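You operate a simulated robot arm through the tools that you are given. There is no shell and no other tool. Be economical: measure what you need, move in short steps, check, and stop when the job is done.

You are at the controls of a simulated two-armed robot. One attempt, no reset.

TASK
Fetch the wrapped part with purple tape and set it on the top of the lift table. Then take the brown pad and leave it on top of the cream box on the middle shelf of the low rack. Then put the white block on top of the blue sheet. Then take the green cover and put it on top of the green sheet. Do these in the order given. Set down upright: green cover.

The check looks at the end state, three seconds after you hand in, the way a careful person would. Anything else that was tipped, shoved, dropped, spilled or broken makes it a failure. A push-on lid holds only when it is set on centred and level and pressed home; a screw cap is set on level and turned clockwise until tight. Flat cloth is picked up by pressing the open fingertips on it (5 to 10 N) and closing them slowly along it; thin cloth reads only 2 to 8 mm in the jaws.

THE ROBOT
Two 7-joint arms with fingered hands on one trunk, on a base that drives. Base frame: it is fixed to the floor where the robot stands at the start and does not move with it; the origin is under the middle of the robot, x ahead of it, y to its left, z up. Units: m, degrees, N and s.
The left shoulder is at the start at [0.135, 0.173, 1.014], the right one opposite. With the tool pointing down near the work surface each hand reaches from about 0.1 to 0.66 m from the robot's upright axis, wherever it stands, measured 20 degrees to its own side. Places, roughly: blue sheet [8.5, 2, 0.75]; brown pad (6x6x5 cm) [6.3, -4.8, 0.6]; cream box (8x12x7 cm) [6.5, -4.8, 0.6]; green cover (9x7x9 cm) [9.5, 4, 0.9]; green sheet [5, 4.25, 0.5]; top of the lift table [5.5, 0, 0.8]; white block (8x8x5 cm) [7.3, 3.9, 0.9]; wrapped part with purple tape (7x24x6 cm) [0.5, -0.1, 0.4]. Payload 3.5 kg a hand.
The tool frame of a hand sits at the grasp point between the pads (the TCP): z along the fingers, y along the line on which they close. The tips reach 0.03 m beyond it. The gripper opens to 0.104 m. The gripper's body begins 0.035 m behind the TCP. The gripper is a hand of 3 fingers: y runs from the thumb to the fingers, the wrist lies at [-0.015, -0.104, -0.178] in the tool frame.
Orientation is that of the tool frame in the base frame, as a unit quaternion [x, y, z, w]. With the fingers straight down and the wrist toward the robot, the tool's x, y and z point along [0, 1, 0], [1, 0, 0] and [0, 0, -1] of the base frame.

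THE INTERFACE
- The arms move only by the tool send_rows. It takes "left_steps", "right_steps" or both (then of equal length, played together; a hand with none holds still); each is a list of rows, each a list of 2 entries, a list of its own where there are three numbers: the shift along the tool's x, y, z in units of 150 mm (1.0 is 150 mm), then the turn, a rotation vector about the tool's x, y, z in units of 60 degrees (1.0 is 60 degrees). In form: [[[x, y, z], [rx, ry, rz]], ...]. A call has 1 to 20 rows; each row is the pose to reach, as a shift and turn from the pose commanded when the call began, along the tool's axes at that moment. A call with a number of a shift or a turn outside -1 to 1 is refused whole. Each row takes 0.2 s and may step no farther than 0.05 m and 8.6 degrees from the row before; otherwise, the whole call is refused. Where a pose cannot be reached the arm comes as near as it can. A force on the tool above 40 N (or 10 N above the force at the start of the call, whichever is more), or a blocked arm, ends the call early, and 0.2 s more pass. In this call time passes only in rows, and 0.2 s behind the last. The reply holds the time, the measured pose of the TCP, the force on the tool along the base axes, the opening and the grip force, in the units named above and with some noise, with the torque about the TCP (base axes, N m) and any sound that the robot's microphone picked up, and new pictures: "show" is both (left out), scene, wrist or none (wrist: the cameras of the hands that moved).
- Cameras (640 x 400 px; columns grow to the right, rows downward): "scene" is now at [0.2265, -0.0225, 1.1545]; the picture's right is [-0.33, -0.94, 0.00], its down [-0.80, 0.28, -0.54] and it looks along [0.51, -0.18, -0.84] (base axes); focal length 289 px, centre (320, 200). "left" rides on the left gripper at [-0.064, -0.094, -0.117] in its tool frame; the picture's right is [-0.72, -0.33, 0.61], its down [0.64, -0.65, 0.40] and it looks along [0.27, 0.68, 0.68] (tool axes); focal length 238 px, centre (320, 200). "right" rides on the right gripper at [0.064, -0.094, -0.117] in its tool frame; the picture's right is [-0.72, 0.33, -0.61], its down [-0.64, -0.65, 0.40] and it looks along [-0.27, 0.68, 0.68] (tool axes); focal length 238 px, centre (320, 200).
- lift_body(by): slides the trunk up (or, below 0, down) by that many m; the arms and the scene camera ride with it, the base frame stays. It gives what a move gives, with no picture.
- steer(legs): drives the robot by 1 to 6 legs, each [ahead, left, turn to the left] in m, m and degrees, along the robot's own axes; the way and the turn of a leg run together, so that a leg with both is an arc; at most 1.5 m and 180 degrees a leg. The arms and the cameras ride along, it lands a little off, and it stops where it bumps. It gives what a move gives, and a new picture of the scene camera.
- curl_fingers(index, middle, thumb_bend, thumb_turn, hand): sets how far each is bent, from 0 (flat) to 1 (curled in); at 0.3 the hand is open as for a grip, at 0.7 the pads meet at the TCP. One left out holds its place. A second passes; each finger stops where it meets its share of the squeeze, and holds until it gets a number again. It is the only way to open and close the hand. It gives what a move gives, with no picture; readings hold the bend of each and the force on the fingers (four entries, about 0 where the hand has none), thumb and palm. thumb_turn goes from beside the hand (0) to across from the fingers (1), as for a grip.
- aim_head(pan, tilt): turns the head with the scene camera to pan (to the left, within 86 degrees either way) and tilt (down, from -29 to 69), counted from straight ahead of the robot. It gives what a move gives, and a new picture of the scene camera.
- probe_pixels(camera, pixels): for up to 12 pixels [column, row] of the newest picture of that camera ("zoom" is the newest enlarged one), the place [x, y, z] in the base frame of the surface seen there, good to about 0.002 m. The clock stands still meanwhile.
- enlarge(camera, box): a new picture of the part [left, top, right, bottom] of that camera's present view, enlarged. The clock stands still meanwhile.
- hand_in(): hands the job in; it is judged then, once.

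Go step by step. Measure first, check grasps and placings, and put right what went wrong. The budget is 110 turns and 260 pictures, counting those below and the enlarged ones. Unless the task says otherwise, let go and move clear before handing in, and close with one line.

The tools are called after "Call:" as name(argument=value, ...) on one line, values as JSON. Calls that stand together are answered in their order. send_rows: Moves the arms, as the interface text tells. Its arguments: {"type":"object","properties":{"left_steps":{"type":"array","items":{"type":"array"}},"right_steps":{"type":"array","items":{"type":"array"}},"show":{"type":"string","enum":["both","scene","wrist","none"]}},"required":[]} The other tools are called the same way: lift_body (by) slides the trunk up or down; curl_fingers (index, middle, thumb_bend, thumb_turn, hand) moves the fingers one by one; steer (legs) drives the base; aim_head (pan, tilt) turns the head that bears the scene camera; probe_pixels (camera, pixels) gives the place of the surface under pixels of a picture; enlarge (camera, box) takes an enlarged picture of a part of a camera's view; hand_in () hands the job in.

At the start:

```text
time: 0.0
left_eef_pos: [0.5728, 0.1144, 0.7565]
left_orientation: [0.707, 0.707, 0.001, -0.001]
left_force: [0.4, 0.7, 0.4]
left_torque: [-0.02, 0.03, -0.02]
left_opening: 0.1038
left_gripper_force: 0.0
left_shape: jaw
left_bend: [0.3, 0.3, 0.3, 0.98]
left_finger forces: [0.0, 0.0, 0.0, 0.0, 0.1, 0.0]
right_eef_pos: [0.3509, -0.2106, 0.6178]
right_orientation: [0.707, 0.707, 0.0, 0.001]
right_force: [0.1, -0.3, -0.4]
right_torque: [0.0, 0.02, 0.0]
right_opening: 0.1036
right_gripper_force: 0.1
right_shape: jaw
right_bend: [0.3, 0.3, 0.3, 0.98]
right_finger forces: [0.0, 0.1, 0.0, 0.1, 0.1, 0.0]
trunk travel left (down, up): [-0.114, 0.64]
robot x, y, heading: [-0.0013, -0.001, 0.0]
head pan, tilt: [-19.3, 57.6]
```

scene: 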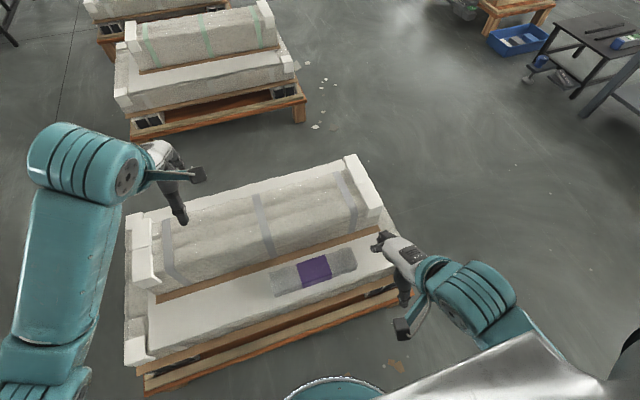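
right: 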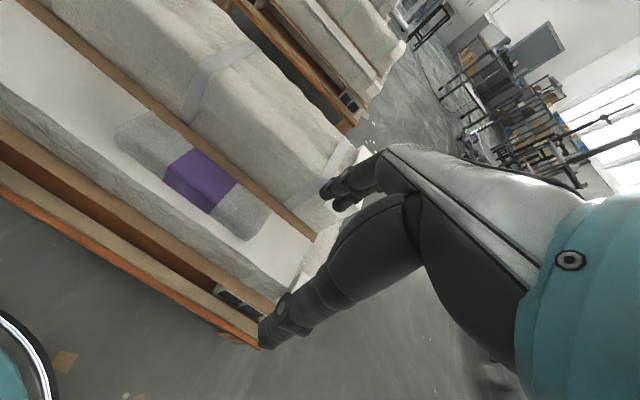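
left: 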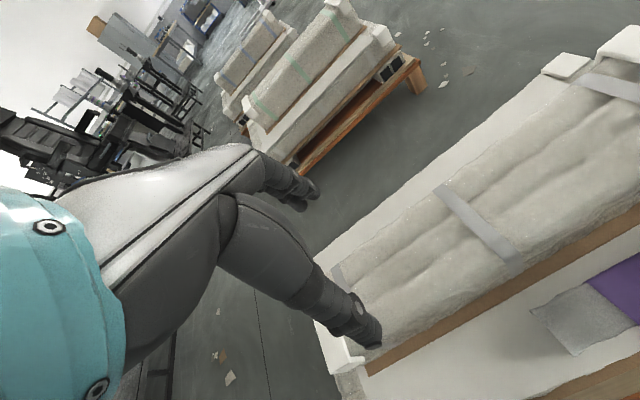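

The wrapped part with purple tape lies on the front pallet ledge (scene about (314,272)). I'll measure it and its surroundings.

Call:
probe_pixels(camera="scene", pixels=[[314, 272], [272, 276], [354, 254], [276, 294], [354, 268], [300, 263], [330, 258], [305, 285], [240, 310], [330, 240], [250, 230], [355, 162]])

Call:
enlarge(camera="scene", box=[230, 200, 430, 325])

```text
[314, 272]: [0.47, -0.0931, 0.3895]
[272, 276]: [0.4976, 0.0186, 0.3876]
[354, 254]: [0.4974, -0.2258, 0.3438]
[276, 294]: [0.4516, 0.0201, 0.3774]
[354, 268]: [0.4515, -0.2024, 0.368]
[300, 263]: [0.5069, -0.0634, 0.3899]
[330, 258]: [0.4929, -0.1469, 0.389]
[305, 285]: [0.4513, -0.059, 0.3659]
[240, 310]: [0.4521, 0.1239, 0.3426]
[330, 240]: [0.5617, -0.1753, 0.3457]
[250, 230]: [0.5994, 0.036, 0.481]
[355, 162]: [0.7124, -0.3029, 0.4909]
```

```text
3.20 times, centred on (330, 262) of scene
```

zoom: 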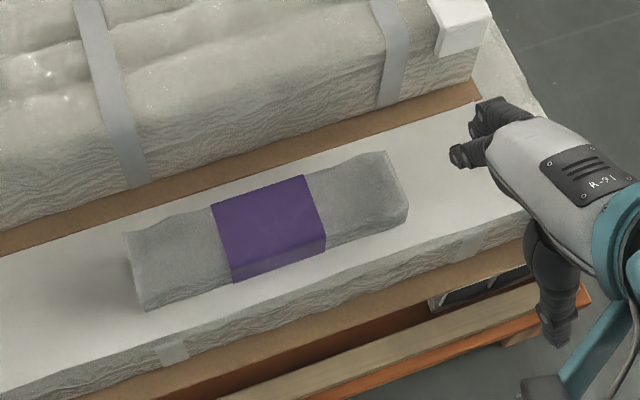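

The part spans x 0.45–0.52, y −0.22–0.02, top z 0.389, on the ledge at about 0.343. I'll move the right hand above its middle and check the wrapped stack behind for clearance.

Call:
probe_pixels(camera="zoom", pixels=[[285, 160], [285, 140], [285, 110], [285, 90], [255, 168], [350, 158], [240, 190], [310, 185], [200, 60], [300, 60], [140, 220], [395, 165]])

Call:
send_rows(right_steps=[[[0.15, 0.18, 0.1], [0, 0, 0]], [[0.3, 0.36, 0.2], [0, 0, 0]], [[0.45, 0.54, 0.3], [0, 0, 0]], [[0.6, 0.72, 0.42], [0, 0, 0]], [[0.737, 0.88, 0.53], [0, 0, 0]]])

```text
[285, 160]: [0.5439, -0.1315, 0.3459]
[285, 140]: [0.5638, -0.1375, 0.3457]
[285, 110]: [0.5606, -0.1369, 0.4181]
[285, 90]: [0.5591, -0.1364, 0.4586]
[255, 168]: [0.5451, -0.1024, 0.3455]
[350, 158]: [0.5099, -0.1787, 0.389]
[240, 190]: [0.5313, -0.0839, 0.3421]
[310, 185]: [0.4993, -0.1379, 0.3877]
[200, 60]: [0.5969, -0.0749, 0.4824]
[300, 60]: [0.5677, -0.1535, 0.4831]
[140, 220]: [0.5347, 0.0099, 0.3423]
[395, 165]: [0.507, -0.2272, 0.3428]
```

```text
time: 1.2
left_eef_pos: [0.5718, 0.1134, 0.755]
left_orientation: [0.707, 0.707, 0.0, -0.001]
left_force: [-0.1, -0.1, -0.5]
left_torque: [-0.02, -0.04, 0.01]
left_opening: 0.1037
left_gripper_force: 0.0
left_shape: jaw
left_bend: [0.3, 0.3, 0.3, 0.98]
left_finger forces: [0.0, 0.0, 0.0, 0.1, 0.1, 0.0]
right_eef_pos: [0.4785, -0.1129, 0.5324]
right_orientation: [0.703, 0.711, -0.014, 0.01]
right_force: [0.3, 0.0, -0.3]
right_torque: [-0.01, 0.01, -0.03]
right_opening: 0.1037
right_gripper_force: 0.0
right_shape: jaw
right_bend: [0.3, 0.3, 0.3, 0.98]
right_finger forces: [0.0, 0.0, 0.0, 0.0, 0.1, 0.1]
trunk travel left (down, up): [-0.114, 0.64]
robot x, y, heading: [-0.0011, 0.0021, 0.1]
head pan, tilt: [-19.3, 57.6]
```

scene: 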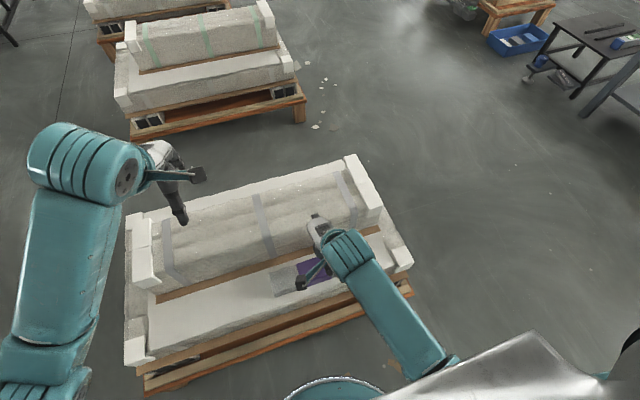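
right: 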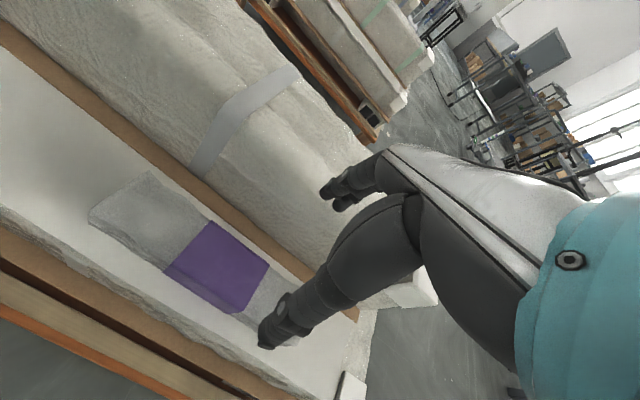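

The hand is above the part. I'll narrow the fingers slightly to clear the board (face at x 0.56), then descend.

Call:
curl_fingers(hand="right", index=0.36, middle=0.36, thumb_bend=0.36)

Call:
send_rows(right_steps=[[[0.0, 0.0, 0.2], [0, 0, 0]], [[0.0, 0.0, 0.4], [0, 0, 0]], [[0.0, 0.0, 0.5], [0, 0, 0]], [[0.0, 0.0, 0.5], [0, 0, 0]]])

```text
time: 2.2
left_eef_pos: [0.5718, 0.1137, 0.7549]
left_orientation: [0.707, 0.707, 0.0, 0.0]
left_force: [0.3, 0.4, -0.4]
left_torque: [-0.02, 0.03, 0.03]
left_opening: 0.1038
left_gripper_force: 0.1
left_shape: jaw
left_bend: [0.3, 0.3, 0.3, 0.98]
left_finger forces: [0.0, 0.1, 0.1, 0.1, 0.0, 0.0]
right_eef_pos: [0.4808, -0.1138, 0.5352]
right_orientation: [0.705, 0.709, -0.01, 0.01]
right_force: [0.3, -1.1, -0.3]
right_torque: [-0.02, 0.02, -0.03]
right_opening: 0.0889
right_gripper_force: 0.0
right_shape: fingers
right_bend: [0.36, 0.36, 0.36, 0.98]
right_finger forces: [0.0, 0.0, 0.0, 0.1, 0.0, 0.0]
trunk travel left (down, up): [-0.114, 0.64]
robot x, y, heading: [-0.0008, -0.0007, -0.1]
head pan, tilt: [-19.3, 57.6]
```

```text
time: 3.4
left_eef_pos: [0.572, 0.114, 0.7548]
left_orientation: [0.707, 0.707, 0.0, 0.0]
left_force: [-0.3, 0.0, 0.8]
left_torque: [-0.02, 0.01, 0.01]
left_opening: 0.1038
left_gripper_force: 0.0
left_shape: jaw
left_bend: [0.3, 0.3, 0.3, 0.98]
left_finger forces: [0.1, 0.0, 0.0, 0.0, 0.0, 0.1]
right_eef_pos: [0.4798, -0.128, 0.4551]
right_orientation: [0.703, 0.71, -0.019, 0.019]
right_force: [0.0, -0.3, -0.3]
right_torque: [-0.02, -0.03, 0.03]
right_opening: 0.0889
right_gripper_force: 0.0
right_shape: fingers
right_bend: [0.36, 0.36, 0.36, 0.98]
right_finger forces: [0.1, 0.0, 0.0, 0.0, 0.0, 0.0]
trunk travel left (down, up): [-0.114, 0.64]
robot x, y, heading: [-0.0027, -0.0018, -0.1]
head pan, tilt: [-19.3, 57.6]
stopped in row 4 (right hand): the arm was blocked; the commanded pose is now the measured one
```

scene: 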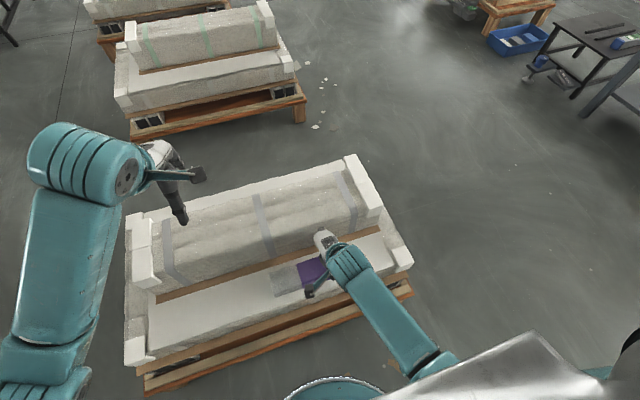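
right: 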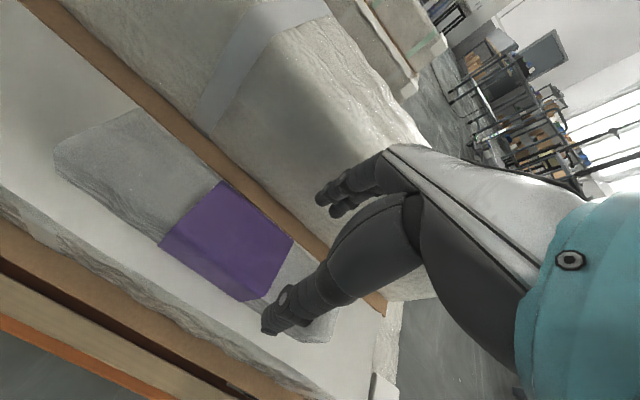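

The arm was blocked without contact force (a reach limit; it drifted to y −0.128 with ~3° tilt). I'll raise a little, shift the base 0.03 m left so the hand is more on its own side, and straighten.

Call:
lift_body(by=0.05)

Call:
steer(legs=[[0, 0.05, 0]])

Call:
send_rows(right_steps=[[[0, 0, 0], [0, 0.052, 0.01]], [[0, 0, 0], [0, 0.052, 0.01]]])

```text
time: 4.3
left_eef_pos: [0.5727, 0.1132, 0.8061]
left_orientation: [0.707, 0.707, 0.0, -0.001]
left_force: [-0.1, -0.1, -0.8]
left_torque: [-0.03, 0.01, -0.02]
left_opening: 0.1037
left_gripper_force: 0.2
left_shape: jaw
left_bend: [0.3, 0.3, 0.3, 0.98]
left_finger forces: [0.1, 0.0, 0.0, 0.0, 0.0, 0.0]
right_eef_pos: [0.4769, -0.1656, 0.4974]
right_orientation: [0.7, 0.712, -0.047, 0.041]
right_force: [-0.1, 0.0, -0.7]
right_torque: [0.02, 0.01, 0.04]
right_opening: 0.0887
right_gripper_force: 0.1
right_shape: fingers
right_bend: [0.36, 0.36, 0.36, 0.98]
right_finger forces: [0.0, 0.0, 0.0, 0.0, 0.1, 0.0]
trunk travel left (down, up): [-0.164, 0.59]
robot x, y, heading: [-0.0019, 0.0032, -0.1]
head pan, tilt: [-19.3, 57.6]
```

```text
time: 5.2
left_eef_pos: [0.5718, 0.1624, 0.8064]
left_orientation: [0.707, 0.707, 0.0, 0.0]
left_force: [-0.5, 0.4, -0.2]
left_torque: [0.0, -0.04, -0.01]
left_opening: 0.1034
left_gripper_force: 0.1
left_shape: jaw
left_bend: [0.3, 0.3, 0.3, 0.98]
left_finger forces: [0.1, 0.1, 0.0, 0.0, 0.1, 0.0]
right_eef_pos: [0.48, -0.1147, 0.4996]
right_orientation: [0.701, 0.71, -0.044, 0.044]
right_force: [-0.2, 1.0, 0.2]
right_torque: [-0.01, -0.03, 0.0]
right_opening: 0.0888
right_gripper_force: 0.1
right_shape: fingers
right_bend: [0.36, 0.36, 0.36, 0.98]
right_finger forces: [0.1, 0.0, 0.0, 0.0, 0.1, 0.0]
trunk travel left (down, up): [-0.164, 0.59]
robot x, y, heading: [-0.0011, 0.049, -0.2]
head pan, tilt: [-19.3, 57.6]
```

scene: 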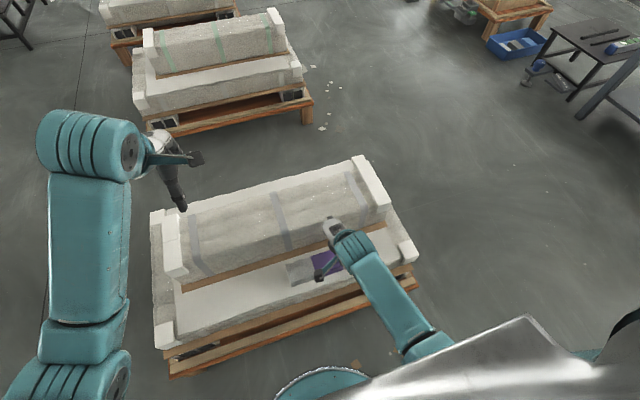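

```text
time: 5.8
left_eef_pos: [0.5718, 0.1632, 0.8058]
left_orientation: [0.706, 0.708, 0.0, 0.0]
left_force: [-0.4, 0.2, 0.1]
left_torque: [0.05, 0.0, 0.01]
left_opening: 0.1034
left_gripper_force: 0.1
left_shape: jaw
left_bend: [0.3, 0.3, 0.3, 0.98]
left_finger forces: [0.1, 0.0, 0.1, 0.0, 0.0, 0.1]
right_eef_pos: [0.4806, -0.1148, 0.5009]
right_orientation: [0.705, 0.708, -0.024, 0.024]
right_force: [0.7, -0.3, 0.1]
right_torque: [-0.02, 0.0, -0.01]
right_opening: 0.0887
right_gripper_force: 0.0
right_shape: fingers
right_bend: [0.36, 0.36, 0.36, 0.98]
right_finger forces: [0.0, 0.0, 0.1, 0.1, 0.0, 0.0]
trunk travel left (down, up): [-0.164, 0.59]
robot x, y, heading: [0.0, 0.0496, 0.2]
head pan, tilt: [-19.3, 57.6]
```

scene: 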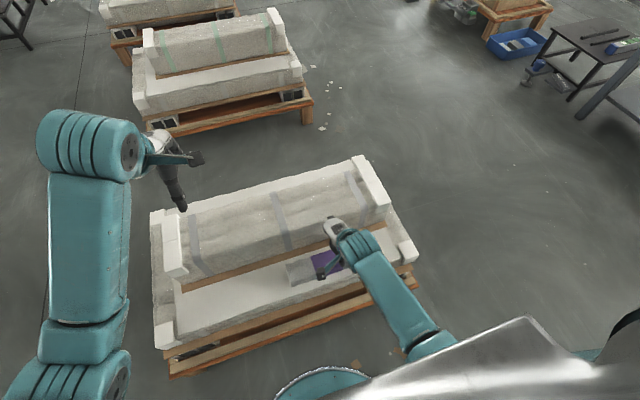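
right: 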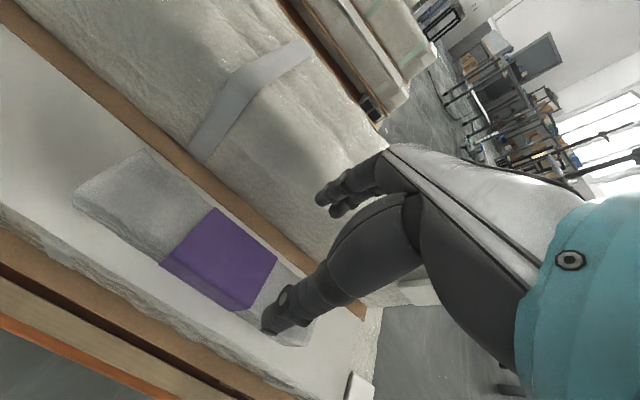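

Still about 4° tilted. I'll finish straightening and centre on y −0.10, watching whether the arm reaches it.

Call:
send_rows(right_steps=[[[0.05, 0.02, 0], [0, 0.03, 0]], [[0.1, 0.02, 0], [0, 0.065, 0]], [[0.1, 0.02, 0], [0, 0.065, 0]]], show="none")

```text
time: 6.6
left_eef_pos: [0.5722, 0.1631, 0.8054]
left_orientation: [0.708, 0.707, 0.0, 0.0]
left_force: [-0.5, 0.6, 0.0]
left_torque: [-0.01, 0.01, 0.03]
left_opening: 0.1035
left_gripper_force: 0.0
left_shape: jaw
left_bend: [0.3, 0.3, 0.3, 0.98]
left_finger forces: [0.0, 0.0, 0.0, 0.0, 0.1, 0.1]
right_eef_pos: [0.4832, -0.1006, 0.4994]
right_orientation: [0.706, 0.708, 0.0, 0.0]
right_force: [0.4, 0.7, -1.1]
right_torque: [0.0, 0.03, 0.06]
right_opening: 0.0884
right_gripper_force: 0.1
right_shape: fingers
right_bend: [0.36, 0.36, 0.36, 0.98]
right_finger forces: [0.1, 0.0, 0.0, 0.0, 0.1, 0.0]
trunk travel left (down, up): [-0.164, 0.59]
robot x, y, heading: [0.0009, 0.0487, 0.2]
head pan, tilt: [-19.3, 57.6]
```

Now level and centred at (0.483, −0.101, 0.499). I'll lower the trunk 0.12 m to put the fingers around the part.

Call:
lift_body(by=-0.115)

Call:
enlarge(camera="right", box=[0, 0, 640, 400])

```text
time: 8.1
left_eef_pos: [0.5704, 0.1613, 0.6918]
left_orientation: [0.707, 0.708, 0.0, 0.0]
left_force: [1.0, -0.3, 0.3]
left_torque: [-0.01, 0.0, 0.0]
left_opening: 0.1038
left_gripper_force: 0.0
left_shape: jaw
left_bend: [0.3, 0.3, 0.3, 0.98]
left_finger forces: [0.0, 0.0, 0.0, 0.0, 0.1, 0.0]
right_eef_pos: [0.4861, -0.1091, 0.3854]
right_orientation: [0.704, 0.71, -0.004, 0.008]
right_force: [-1.3, 0.3, 0.5]
right_torque: [0.02, -0.03, -0.01]
right_opening: 0.0891
right_gripper_force: 0.1
right_shape: fingers
right_bend: [0.36, 0.36, 0.35, 0.97]
right_finger forces: [0.0, 0.0, 0.0, 0.0, 0.7, 0.0]
trunk travel left (down, up): [-0.049, 0.705]
robot x, y, heading: [-0.0002, 0.0498, -0.1]
head pan, tilt: [-19.3, 57.6]
```

```text
1.00 times, centred on (320, 200) of right (not enlarged: the box is as wide or as high as the picture)
```

zoom: 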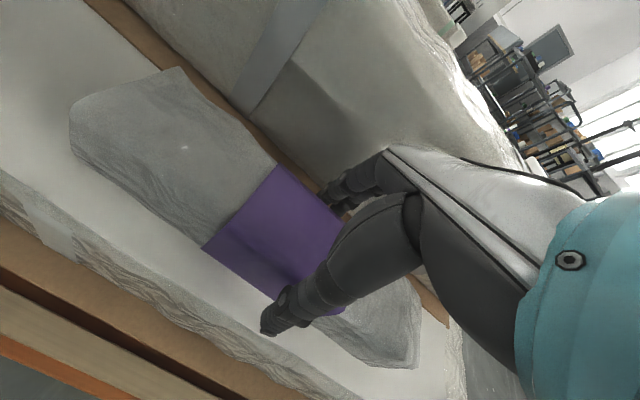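

The fingers straddle the part, thumb lightly touching. Closing.

Call:
lift_body(by=-0.006)

Call:
curl_fingers(hand="right", index=0.6, middle=0.6, thumb_bend=0.6)

```text
time: 8.7
left_eef_pos: [0.5707, 0.1632, 0.6841]
left_orientation: [0.707, 0.707, 0.0, -0.001]
left_force: [0.0, -0.4, -0.4]
left_torque: [0.03, -0.03, -0.02]
left_opening: 0.1035
left_gripper_force: 0.1
left_shape: jaw
left_bend: [0.3, 0.3, 0.3, 0.98]
left_finger forces: [0.1, 0.0, 0.1, 0.0, 0.1, 0.0]
right_eef_pos: [0.4842, -0.115, 0.3767]
right_orientation: [0.703, 0.711, -0.011, 0.013]
right_force: [-0.7, 0.8, -0.6]
right_torque: [-0.01, 0.0, -0.01]
right_opening: 0.0892
right_gripper_force: 0.5
right_shape: fingers
right_bend: [0.36, 0.36, 0.35, 0.97]
right_finger forces: [0.1, 0.0, 0.0, 0.0, 0.5, 0.0]
trunk travel left (down, up): [-0.043, 0.711]
robot x, y, heading: [-0.0031, 0.0503, 0.0]
head pan, tilt: [-19.3, 57.6]
```

```text
time: 9.7
left_eef_pos: [0.5713, 0.1633, 0.6832]
left_orientation: [0.707, 0.708, -0.001, 0.001]
left_force: [-0.2, 0.1, 0.6]
left_torque: [-0.03, -0.02, 0.04]
left_opening: 0.1036
left_gripper_force: 0.1
left_shape: jaw
left_bend: [0.3, 0.3, 0.3, 0.98]
left_finger forces: [0.0, 0.1, 0.0, 0.0, 0.0, 0.1]
right_eef_pos: [0.4858, -0.1147, 0.3762]
right_orientation: [0.702, 0.712, -0.01, 0.013]
right_force: [1.1, -1.3, 2.2]
right_torque: [-0.02, -0.23, 0.08]
right_opening: 0.0591
right_gripper_force: 22.5
right_shape: fingers
right_bend: [0.48, 0.52, 0.5, 0.97]
right_finger forces: [14.8, 8.6, 0.1, 0.0, 22.4, 0.0]
trunk travel left (down, up): [-0.043, 0.711]
robot x, y, heading: [0.0006, 0.0516, -0.1]
head pan, tilt: [-19.3, 57.6]
```

Gripped at 22 N with 59 mm opening. Lifting via the trunk.

Call:
lift_body(by=0.15)

Call:
enlarge(camera="right", box=[0, 0, 640, 400])

```text
time: 11.4
left_eef_pos: [0.5712, 0.1633, 0.8342]
left_orientation: [0.708, 0.707, -0.002, -0.001]
left_force: [-0.8, 0.2, 0.5]
left_torque: [0.02, 0.0, 0.01]
left_opening: 0.1035
left_gripper_force: 0.1
left_shape: jaw
left_bend: [0.3, 0.3, 0.3, 0.98]
left_finger forces: [0.0, 0.1, 0.0, 0.1, 0.1, 0.1]
right_eef_pos: [0.4806, -0.1146, 0.5237]
right_orientation: [0.704, 0.71, -0.011, 0.007]
right_force: [1.0, 0.3, -6.0]
right_torque: [-0.11, 0.0, 0.02]
right_opening: 0.0586
right_gripper_force: 21.7
right_shape: fingers
right_bend: [0.48, 0.53, 0.5, 0.96]
right_finger forces: [13.6, 7.4, 0.0, 0.1, 21.5, 0.0]
trunk travel left (down, up): [-0.193, 0.561]
robot x, y, heading: [-0.0015, 0.0491, -0.2]
head pan, tilt: [-19.3, 57.6]
```

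```text
1.00 times, centred on (320, 200) of right (not enlarged: the box is as wide or as high as the picture)
```

zoom: 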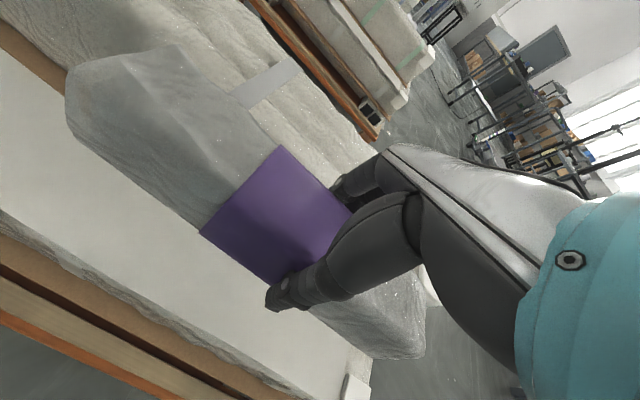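

The part is held (about 6 N weight). I'll tuck both arms in, raise the trunk, and look ahead.

Call:
lift_body(by=0.35)

Call:
send_rows(right_steps=[[[-0.1, -0.2, 0], [0, 0, 0]], [[-0.25, -0.4, 0], [0, 0, 0]], [[-0.4, -0.6, 0], [0, 0, 0]], [[-0.5, -0.7, 0], [0, 0, 0]]], left_steps=[[[0.15, -0.25, 0], [0, 0, 0]], [[0.3, -0.5, 0], [0, 0, 0]], [[0.45, -0.75, 0], [0, 0, 0]], [[0.6, -1.0, 0], [0, 0, 0]]], show="none")

Call:
aim_head(pan=0, tilt=18)

Call:
aim_head(pan=-60, tilt=18)

```text
time: 14.8
left_eef_pos: [0.5722, 0.1625, 1.1841]
left_orientation: [0.707, 0.707, 0.0, -0.001]
left_force: [-0.7, -0.7, -0.5]
left_torque: [0.02, -0.01, -0.02]
left_opening: 0.1037
left_gripper_force: 0.1
left_shape: jaw
left_bend: [0.3, 0.3, 0.3, 0.98]
left_finger forces: [0.0, 0.0, 0.1, 0.1, 0.0, 0.1]
right_eef_pos: [0.4834, -0.0994, 0.8781]
right_orientation: [0.706, 0.708, 0.0, -0.001]
right_force: [0.0, -0.5, -4.8]
right_torque: [-0.13, 0.01, -0.01]
right_opening: 0.0586
right_gripper_force: 21.5
right_shape: fingers
right_bend: [0.48, 0.53, 0.5, 0.96]
right_finger forces: [13.6, 7.4, 0.0, 0.0, 21.3, 0.0]
trunk travel left (down, up): [-0.543, 0.211]
robot x, y, heading: [-0.0016, 0.0529, 0.1]
head pan, tilt: [-19.3, 57.6]
```

```text
time: 15.8
left_eef_pos: [0.4203, 0.2519, 1.1841]
left_orientation: [0.707, 0.707, 0.001, 0.0]
left_force: [-0.5, 0.0, 0.8]
left_torque: [0.01, -0.02, 0.0]
left_opening: 0.1036
left_gripper_force: 0.1
left_shape: jaw
left_bend: [0.3, 0.3, 0.3, 0.98]
left_finger forces: [0.1, 0.0, 0.0, 0.0, 0.1, 0.0]
right_eef_pos: [0.3786, -0.1769, 0.8778]
right_orientation: [0.705, 0.709, 0.0, 0.001]
right_force: [0.0, -0.2, -4.8]
right_torque: [-0.16, 0.0, 0.02]
right_opening: 0.0587
right_gripper_force: 20.9
right_shape: fingers
right_bend: [0.49, 0.53, 0.5, 0.96]
right_finger forces: [13.6, 7.4, 0.0, 0.0, 21.3, 0.0]
trunk travel left (down, up): [-0.543, 0.211]
robot x, y, heading: [-0.0026, 0.0466, -0.0]
head pan, tilt: [-19.3, 57.6]
```

```text
time: 16.9
left_eef_pos: [0.4221, 0.2511, 1.1838]
left_orientation: [0.707, 0.707, -0.001, -0.001]
left_force: [0.2, 0.5, -0.4]
left_torque: [0.02, 0.0, 0.01]
left_opening: 0.1036
left_gripper_force: 0.1
left_shape: jaw
left_bend: [0.3, 0.3, 0.3, 0.98]
left_finger forces: [0.0, 0.0, 0.0, 0.0, 0.0, 0.0]
right_eef_pos: [0.3802, -0.1771, 0.8777]
right_orientation: [0.706, 0.709, 0.0, -0.002]
right_force: [-0.2, 0.2, -5.7]
right_torque: [-0.12, 0.0, 0.01]
right_opening: 0.0587
right_gripper_force: 21.6
right_shape: fingers
right_bend: [0.49, 0.53, 0.5, 0.96]
right_finger forces: [13.6, 7.4, 0.0, 0.0, 21.3, 0.0]
trunk travel left (down, up): [-0.543, 0.211]
robot x, y, heading: [-0.0014, 0.048, -0.1]
head pan, tilt: [0.0, 18.0]
```

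scene: 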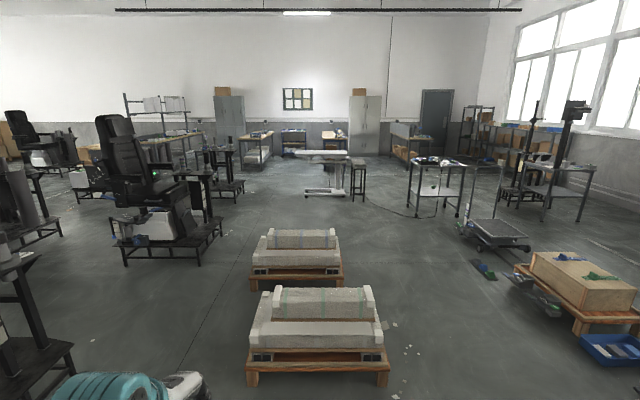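

```text
time: 18.2
left_eef_pos: [0.4207, 0.2516, 1.1847]
left_orientation: [0.707, 0.707, -0.001, -0.001]
left_force: [0.7, -0.2, -1.0]
left_torque: [0.0, 0.03, 0.01]
left_opening: 0.1037
left_gripper_force: 0.0
left_shape: jaw
left_bend: [0.3, 0.3, 0.3, 0.98]
left_finger forces: [0.1, 0.0, 0.0, 0.1, 0.0, 0.0]
right_eef_pos: [0.3794, -0.1768, 0.8775]
right_orientation: [0.705, 0.709, 0.0, 0.0]
right_force: [0.6, -0.4, -5.3]
right_torque: [-0.13, -0.02, 0.02]
right_opening: 0.0585
right_gripper_force: 21.2
right_shape: fingers
right_bend: [0.49, 0.53, 0.5, 0.96]
right_finger forces: [13.6, 7.4, 0.0, 0.0, 21.2, 0.0]
trunk travel left (down, up): [-0.543, 0.211]
robot x, y, heading: [-0.0016, 0.0513, -0.3]
head pan, tilt: [-60.0, 18.0]
```

scene: 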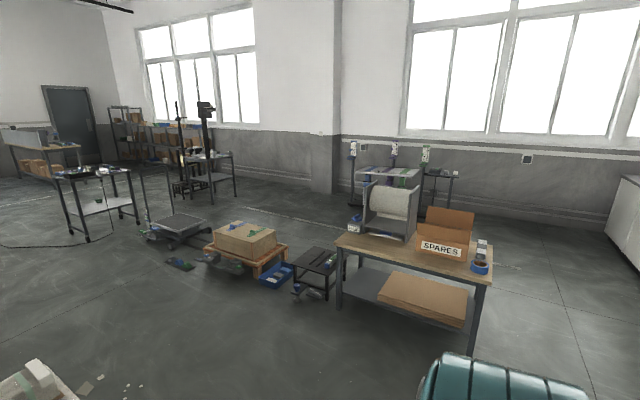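

The white lift table is straight ahead at about (322,157) in the forward view, behind two more pallets. I'll look ahead again and probe for a map.

Call:
aim_head(pan=0, tilt=18)

Call:
probe_pixels(camera="scene", pixels=[[388, 362], [248, 362], [343, 285], [322, 154], [300, 154], [345, 154], [358, 160], [385, 345], [415, 205], [440, 165], [500, 240], [580, 310]])

Call:
enlarge(camera="scene", box=[230, 120, 480, 276])

```text
time: 19.5
left_eef_pos: [0.4218, 0.2516, 1.1837]
left_orientation: [0.707, 0.707, 0.0, 0.0]
left_force: [0.0, 0.0, -0.3]
left_torque: [0.0, -0.02, 0.0]
left_opening: 0.1037
left_gripper_force: 0.1
left_shape: jaw
left_bend: [0.3, 0.3, 0.3, 0.98]
left_finger forces: [0.0, 0.0, 0.1, 0.1, 0.0, 0.0]
right_eef_pos: [0.3798, -0.1764, 0.8788]
right_orientation: [0.706, 0.708, -0.001, -0.001]
right_force: [-0.3, 0.5, -5.7]
right_torque: [-0.07, -0.03, 0.04]
right_opening: 0.0588
right_gripper_force: 20.8
right_shape: fingers
right_bend: [0.49, 0.53, 0.5, 0.96]
right_finger forces: [13.5, 7.4, 0.0, 0.0, 21.2, 0.1]
trunk travel left (down, up): [-0.543, 0.211]
robot x, y, heading: [-0.0011, 0.0511, -0.2]
head pan, tilt: [0.0, 18.0]
```

scene: 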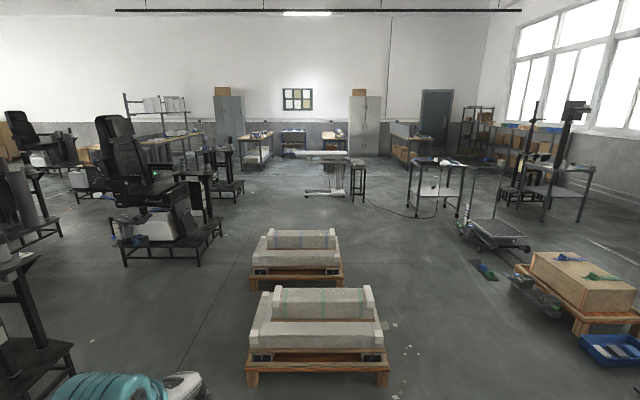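

```text
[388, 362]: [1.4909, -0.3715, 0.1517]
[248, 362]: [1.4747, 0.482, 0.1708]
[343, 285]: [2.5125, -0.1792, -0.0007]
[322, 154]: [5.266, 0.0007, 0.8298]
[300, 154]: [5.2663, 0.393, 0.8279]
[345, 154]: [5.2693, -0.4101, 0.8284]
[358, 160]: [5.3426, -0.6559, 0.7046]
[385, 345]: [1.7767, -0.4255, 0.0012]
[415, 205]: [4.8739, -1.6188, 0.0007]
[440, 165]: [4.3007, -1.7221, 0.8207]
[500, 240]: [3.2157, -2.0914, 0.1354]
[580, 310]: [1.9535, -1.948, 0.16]
```

```text
2.56 times, centred on (355, 198) of scene
```

zoom: 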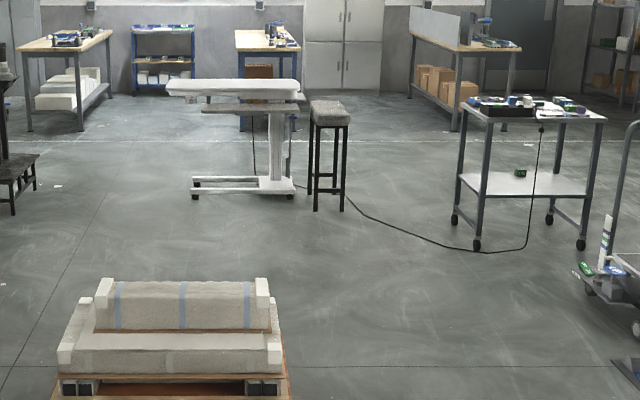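

I'll check the right-hand corridor before driving.

Call:
aim_head(pan=-45, tilt=35)

Call:
probe_pixels(camera="scene", pixels=[[60, 330], [100, 250], [150, 200], [200, 160], [250, 130], [300, 180], [350, 250], [400, 120], [450, 130], [180, 80], [240, 90], [300, 110]])

```text
time: 20.6
left_eef_pos: [0.4213, 0.2521, 1.1842]
left_orientation: [0.707, 0.707, -0.001, -0.001]
left_force: [0.4, -0.4, 0.0]
left_torque: [-0.01, 0.01, 0.02]
left_opening: 0.1037
left_gripper_force: 0.0
left_shape: jaw
left_bend: [0.3, 0.3, 0.3, 0.98]
left_finger forces: [0.0, 0.0, 0.1, 0.0, 0.0, 0.1]
right_eef_pos: [0.3797, -0.1756, 0.8776]
right_orientation: [0.706, 0.708, -0.001, -0.001]
right_force: [0.3, -0.9, -5.2]
right_torque: [-0.11, -0.02, 0.01]
right_opening: 0.0586
right_gripper_force: 20.8
right_shape: fingers
right_bend: [0.49, 0.53, 0.5, 0.96]
right_finger forces: [13.6, 7.4, 0.0, 0.0, 21.4, 0.0]
trunk travel left (down, up): [-0.543, 0.211]
robot x, y, heading: [0.0032, 0.0475, 0.1]
head pan, tilt: [-45.0, 35.0]
```

scene: 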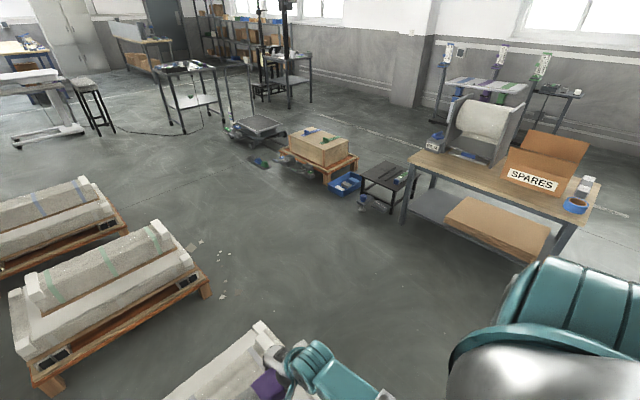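

```text
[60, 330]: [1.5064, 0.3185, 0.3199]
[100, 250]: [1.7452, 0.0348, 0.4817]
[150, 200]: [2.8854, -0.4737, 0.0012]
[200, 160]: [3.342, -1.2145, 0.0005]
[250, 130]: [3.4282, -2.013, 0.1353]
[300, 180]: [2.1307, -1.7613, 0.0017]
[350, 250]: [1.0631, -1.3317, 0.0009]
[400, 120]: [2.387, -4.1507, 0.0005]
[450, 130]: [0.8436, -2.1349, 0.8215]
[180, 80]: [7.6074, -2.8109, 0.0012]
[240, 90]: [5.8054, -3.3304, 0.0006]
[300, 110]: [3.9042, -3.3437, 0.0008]
```

The right corridor at y ≈ −1.0 is clear up to x ≈ 4 (floor clutter starts at y −1.7). Driving there and then back to the middle in front of the lift table.

Call:
steer(legs=[[0, -1.05, 0], [1.4, 0, 0], [1.4, 0, 0], [1.0, 0, 0], [0, 1.05, 0]])

Call:
aim_head(pan=0, tilt=25)

```text
time: 49.0
left_eef_pos: [4.2201, 0.2641, 1.1833]
left_orientation: [0.702, 0.712, -0.001, -0.001]
left_force: [-0.1, 0.4, -1.1]
left_torque: [0.03, 0.03, 0.02]
left_opening: 0.1039
left_gripper_force: 0.0
left_shape: jaw
left_bend: [0.3, 0.3, 0.3, 0.98]
left_finger forces: [0.0, 0.0, 0.1, 0.0, 0.0, 0.1]
right_eef_pos: [4.1837, -0.1636, 0.8768]
right_orientation: [0.701, 0.713, 0.0, 0.0]
right_force: [0.7, 0.0, -5.1]
right_torque: [-0.08, -0.02, 0.02]
right_opening: 0.0586
right_gripper_force: 21.1
right_shape: fingers
right_bend: [0.49, 0.53, 0.5, 0.96]
right_finger forces: [13.8, 7.2, 0.1, 0.1, 20.7, 0.0]
trunk travel left (down, up): [-0.543, 0.211]
robot x, y, heading: [3.7995, 0.05, 0.7]
head pan, tilt: [-45.0, 35.0]
```

scene: 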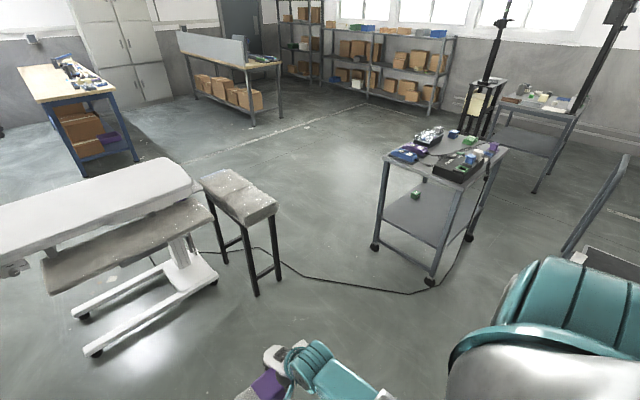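

```text
time: 50.1
left_eef_pos: [4.2198, 0.2639, 1.1846]
left_orientation: [0.702, 0.712, 0.0, -0.001]
left_force: [-0.5, -0.4, 0.0]
left_torque: [0.02, -0.07, 0.0]
left_opening: 0.1034
left_gripper_force: 0.1
left_shape: jaw
left_bend: [0.3, 0.3, 0.3, 0.98]
left_finger forces: [0.1, 0.1, 0.1, 0.1, 0.0, 0.0]
right_eef_pos: [4.1835, -0.166, 0.8778]
right_orientation: [0.701, 0.713, 0.0, -0.001]
right_force: [-0.5, -0.4, -5.4]
right_torque: [-0.12, -0.03, 0.02]
right_opening: 0.0588
right_gripper_force: 21.0
right_shape: fingers
right_bend: [0.49, 0.53, 0.5, 0.96]
right_finger forces: [13.9, 7.2, 0.0, 0.1, 20.8, 0.1]
trunk travel left (down, up): [-0.543, 0.211]
robot x, y, heading: [3.7983, 0.0556, 0.9]
head pan, tilt: [0.0, 25.0]
```

scene: 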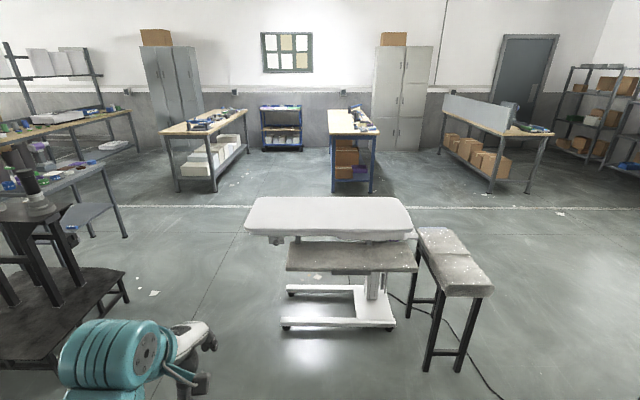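

Call:
probe_pixels(camera="scene", pixels=[[320, 215], [330, 228], [260, 200], [395, 200], [265, 228], [400, 228], [350, 262], [350, 270], [350, 326], [290, 328], [300, 255], [410, 262]])

Call:
enlarge(camera="scene", box=[220, 170, 510, 351])

```text
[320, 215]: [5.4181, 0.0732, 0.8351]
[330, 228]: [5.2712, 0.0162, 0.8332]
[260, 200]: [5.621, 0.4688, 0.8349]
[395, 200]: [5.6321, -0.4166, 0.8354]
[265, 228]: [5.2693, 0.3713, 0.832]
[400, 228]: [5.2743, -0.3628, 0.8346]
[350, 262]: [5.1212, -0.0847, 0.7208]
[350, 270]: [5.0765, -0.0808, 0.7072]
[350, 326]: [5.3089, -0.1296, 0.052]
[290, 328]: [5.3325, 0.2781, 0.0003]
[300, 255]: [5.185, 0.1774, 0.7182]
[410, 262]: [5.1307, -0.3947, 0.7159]
```

```text
2.21 times, centred on (365, 260) of scene
```

zoom: 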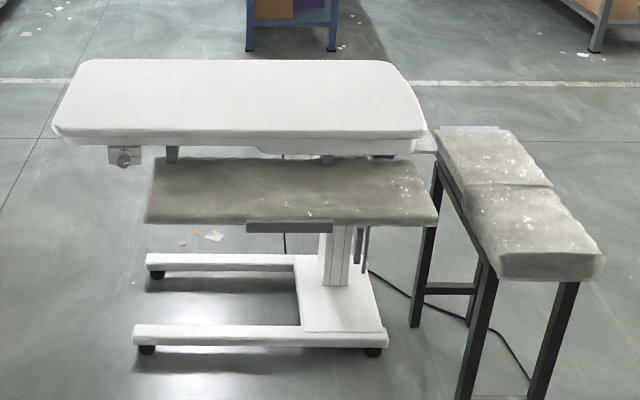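

The white top is at z 0.834 (x 5.27–5.70), and a grey tray at z 0.71 sticks out to x 5.07. I'll raise, drive to x ≈ 4.80, then reach over.

Call:
lift_body(by=0.08)

Call:
steer(legs=[[0.98, 0.03, -0.8]])

Call:
aim_head(pan=-15, tilt=55)

```text
time: 51.3
left_eef_pos: [4.2192, 0.2637, 1.264]
left_orientation: [0.702, 0.712, -0.001, 0.0]
left_force: [0.6, -0.8, -0.5]
left_torque: [0.0, 0.01, -0.02]
left_opening: 0.1037
left_gripper_force: 0.1
left_shape: jaw
left_bend: [0.3, 0.3, 0.3, 0.98]
left_finger forces: [0.0, 0.0, 0.0, 0.0, 0.1, 0.1]
right_eef_pos: [4.1845, -0.1646, 0.9578]
right_orientation: [0.701, 0.713, -0.001, -0.001]
right_force: [1.0, 0.0, -5.6]
right_torque: [-0.13, -0.01, -0.02]
right_opening: 0.0586
right_gripper_force: 21.3
right_shape: fingers
right_bend: [0.49, 0.53, 0.5, 0.96]
right_finger forces: [13.8, 7.2, 0.1, 0.0, 20.7, 0.1]
trunk travel left (down, up): [-0.623, 0.131]
robot x, y, heading: [3.8013, 0.0539, 0.6]
head pan, tilt: [0.0, 25.0]
```

```text
time: 56.4
left_eef_pos: [5.193, 0.2969, 1.2645]
left_orientation: [0.705, 0.709, -0.001, 0.0]
left_force: [0.6, 0.4, 0.8]
left_torque: [0.03, -0.03, -0.01]
left_opening: 0.1035
left_gripper_force: 0.1
left_shape: jaw
left_bend: [0.3, 0.3, 0.3, 0.98]
left_finger forces: [0.1, 0.0, 0.0, 0.1, 0.0, 0.0]
right_eef_pos: [5.1518, -0.1327, 0.9577]
right_orientation: [0.704, 0.71, 0.0, 0.0]
right_force: [0.1, -0.7, -4.9]
right_torque: [-0.11, -0.02, -0.03]
right_opening: 0.0586
right_gripper_force: 20.5
right_shape: fingers
right_bend: [0.49, 0.53, 0.5, 0.96]
right_finger forces: [13.8, 7.2, 0.0, 0.0, 20.7, 0.0]
trunk travel left (down, up): [-0.623, 0.131]
robot x, y, heading: [4.7703, 0.0929, 0.2]
head pan, tilt: [0.0, 25.0]
```

scene: 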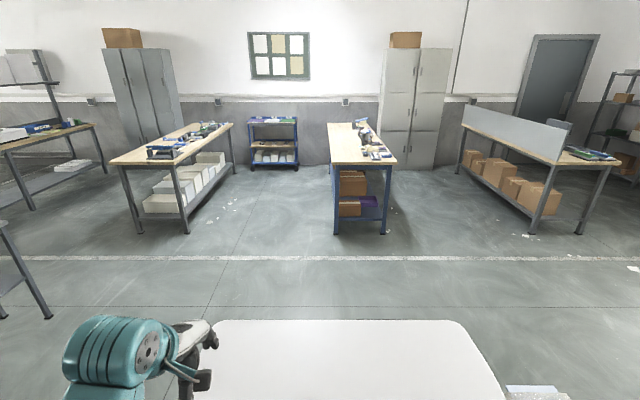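

```text
time: 57.3
left_eef_pos: [5.1948, 0.297, 1.2646]
left_orientation: [0.706, 0.709, 0.001, -0.001]
left_force: [-0.3, -0.6, 0.0]
left_torque: [-0.01, -0.04, 0.0]
left_opening: 0.1039
left_gripper_force: 0.0
left_shape: jaw
left_bend: [0.3, 0.3, 0.3, 0.98]
left_finger forces: [0.1, 0.1, 0.1, 0.0, 0.0, 0.1]
right_eef_pos: [5.1516, -0.1316, 0.9568]
right_orientation: [0.705, 0.709, -0.001, 0.0]
right_force: [-0.1, -1.0, -5.0]
right_torque: [-0.11, -0.02, -0.01]
right_opening: 0.0587
right_gripper_force: 21.1
right_shape: fingers
right_bend: [0.49, 0.53, 0.5, 0.96]
right_finger forces: [13.9, 7.2, 0.1, 0.0, 20.8, 0.0]
trunk travel left (down, up): [-0.623, 0.131]
robot x, y, heading: [4.7706, 0.0929, -0.1]
head pan, tilt: [-15.0, 55.0]
```

scene: 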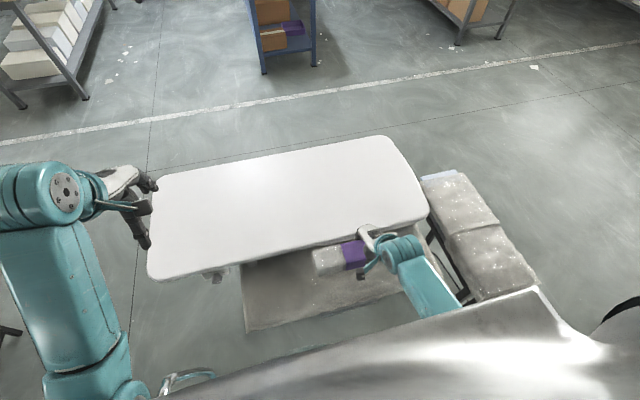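

The part hovers in front of the table edge. I'll nudge 0.04 m ahead and reach 0.2 m over the white top.

Call:
steer(legs=[[0.04, 0, 0]])

Call:
send_rows(right_steps=[[[0, 0.25, 0], [0, 0, 0]], [[0, 0.5, 0], [0, 0, 0]], [[0, 0.75, 0], [0, 0, 0]], [[0, 1.0, 0], [0, 0, 0]]], show="none")

Call:
send_rows(right_steps=[[[0.1, 0.2, 0], [0, 0, 0]], [[0.1, 0.35, 0], [0, 0, 0]], [[0.1, 0.35, 0], [0, 0, 0]]])

```text
time: 58.2
left_eef_pos: [5.2327, 0.2974, 1.2638]
left_orientation: [0.706, 0.708, 0.0, 0.0]
left_force: [-0.4, 0.1, 0.7]
left_torque: [-0.01, 0.04, -0.01]
left_opening: 0.1036
left_gripper_force: 0.1
left_shape: jaw
left_bend: [0.3, 0.3, 0.3, 0.98]
left_finger forces: [0.1, 0.0, 0.0, 0.1, 0.0, 0.1]
right_eef_pos: [5.1913, -0.1321, 0.9578]
right_orientation: [0.704, 0.71, -0.001, -0.001]
right_force: [-0.6, 0.6, -5.3]
right_torque: [-0.08, -0.04, 0.0]
right_opening: 0.0583
right_gripper_force: 21.2
right_shape: fingers
right_bend: [0.49, 0.53, 0.5, 0.96]
right_finger forces: [13.9, 7.2, 0.0, 0.0, 20.8, 0.0]
trunk travel left (down, up): [-0.623, 0.131]
robot x, y, heading: [4.8137, 0.0924, 0.1]
head pan, tilt: [-15.0, 55.0]
```

scene: 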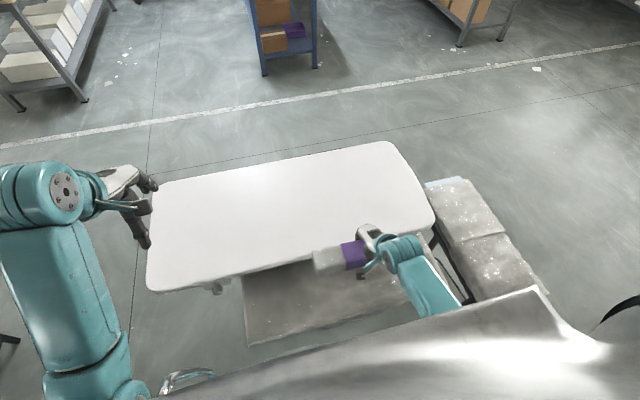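

```text
time: 59.2
left_eef_pos: [5.2337, 0.2966, 1.2643]
left_orientation: [0.706, 0.708, 0.0, -0.001]
left_force: [-0.1, -0.5, 0.2]
left_torque: [-0.02, 0.02, -0.01]
left_opening: 0.1038
left_gripper_force: 0.0
left_shape: jaw
left_bend: [0.3, 0.3, 0.3, 0.98]
left_finger forces: [0.0, 0.0, 0.0, 0.1, 0.0, 0.0]
right_eef_pos: [5.3413, -0.131, 0.9559]
right_orientation: [0.705, 0.71, -0.003, -0.002]
right_force: [0.2, 0.0, -5.2]
right_torque: [-0.17, 0.01, 0.02]
right_opening: 0.0586
right_gripper_force: 20.9
right_shape: fingers
right_bend: [0.49, 0.53, 0.5, 0.96]
right_finger forces: [13.7, 7.1, 0.0, 0.0, 20.5, 0.0]
trunk travel left (down, up): [-0.623, 0.131]
robot x, y, heading: [4.8149, 0.0965, -0.0]
head pan, tilt: [-15.0, 55.0]
```

```text
time: 60.0
left_eef_pos: [5.2345, 0.2962, 1.2643]
left_orientation: [0.707, 0.707, -0.001, 0.0]
left_force: [-0.3, 0.0, -0.4]
left_torque: [0.0, 0.03, 0.01]
left_opening: 0.1037
left_gripper_force: 0.2
left_shape: jaw
left_bend: [0.3, 0.3, 0.3, 0.98]
left_finger forces: [0.1, 0.0, 0.1, 0.0, 0.0, 0.0]
right_eef_pos: [5.3705, -0.1146, 0.9642]
right_orientation: [0.704, 0.71, -0.001, -0.001]
right_force: [0.2, 0.7, -5.4]
right_torque: [-0.13, -0.01, 0.02]
right_opening: 0.0586
right_gripper_force: 20.4
right_shape: fingers
right_bend: [0.49, 0.53, 0.5, 0.96]
right_finger forces: [13.6, 7.0, 0.0, 0.1, 20.2, 0.0]
right hand out of reach, approached as far as the arm can: row 1, 2, 3
trunk travel left (down, up): [-0.623, 0.131]
robot x, y, heading: [4.8098, 0.0938, 0.3]
head pan, tilt: [-15.0, 55.0]
```

scene: 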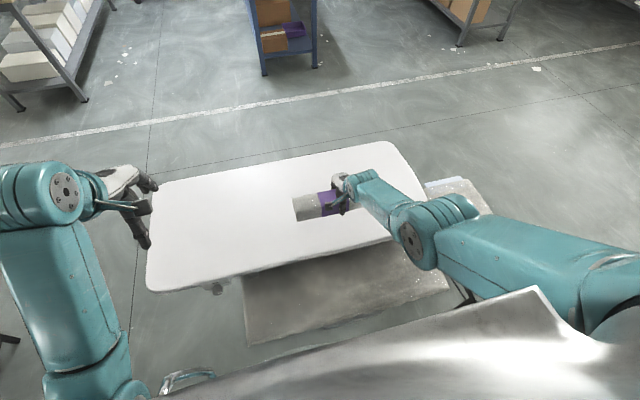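
right: 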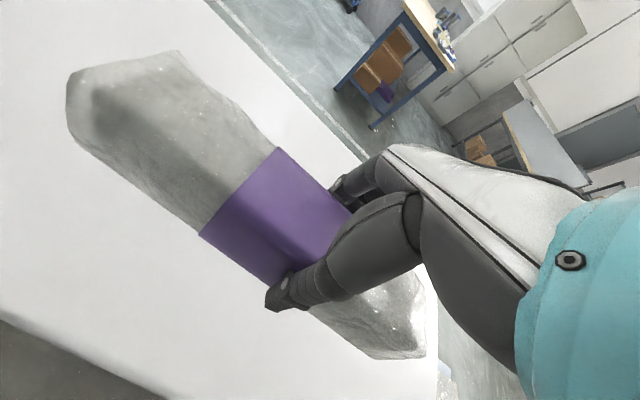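

The part is over the white top (x 5.37, edge at 5.27). Lowering by the trunk.

Call:
lift_body(by=-0.088)

Call:
lift_body(by=-0.008)

```text
time: 61.2
left_eef_pos: [5.234, 0.2967, 1.1765]
left_orientation: [0.707, 0.708, 0.0, -0.001]
left_force: [0.0, -0.2, 0.3]
left_torque: [-0.02, 0.0, -0.02]
left_opening: 0.1037
left_gripper_force: 0.0
left_shape: jaw
left_bend: [0.3, 0.3, 0.3, 0.98]
left_finger forces: [0.0, 0.0, 0.0, 0.0, 0.0, 0.0]
right_eef_pos: [5.3725, -0.1148, 0.8775]
right_orientation: [0.705, 0.709, 0.001, 0.001]
right_force: [-1.2, 0.3, 6.7]
right_torque: [0.01, -0.24, 0.0]
right_opening: 0.0586
right_gripper_force: 21.2
right_shape: fingers
right_bend: [0.49, 0.53, 0.5, 0.96]
right_finger forces: [13.7, 7.3, 0.0, 0.0, 21.4, 0.0]
trunk travel left (down, up): [-0.535, 0.219]
robot x, y, heading: [4.8099, 0.0947, 0.2]
head pan, tilt: [-15.0, 55.0]
```

```text
time: 61.8
left_eef_pos: [5.2299, 0.2965, 1.1695]
left_orientation: [0.706, 0.709, -0.001, 0.001]
left_force: [-0.2, -0.6, -1.2]
left_torque: [0.01, -0.01, 0.0]
left_opening: 0.1032
left_gripper_force: 0.0
left_shape: jaw
left_bend: [0.3, 0.3, 0.3, 0.98]
left_finger forces: [0.0, 0.1, 0.0, 0.0, 0.1, 0.0]
right_eef_pos: [5.3721, -0.1147, 0.8718]
right_orientation: [0.705, 0.709, 0.003, 0.003]
right_force: [-5.2, -1.3, 31.6]
right_torque: [0.06, -0.48, 0.09]
right_opening: 0.0597
right_gripper_force: 23.9
right_shape: fingers
right_bend: [0.5, 0.53, 0.52, 0.96]
right_finger forces: [13.1, 9.1, 0.0, 0.0, 27.4, 0.0]
trunk travel left (down, up): [-0.527, 0.227]
robot x, y, heading: [4.8121, 0.0933, 0.1]
head pan, tilt: [-15.0, 55.0]
```

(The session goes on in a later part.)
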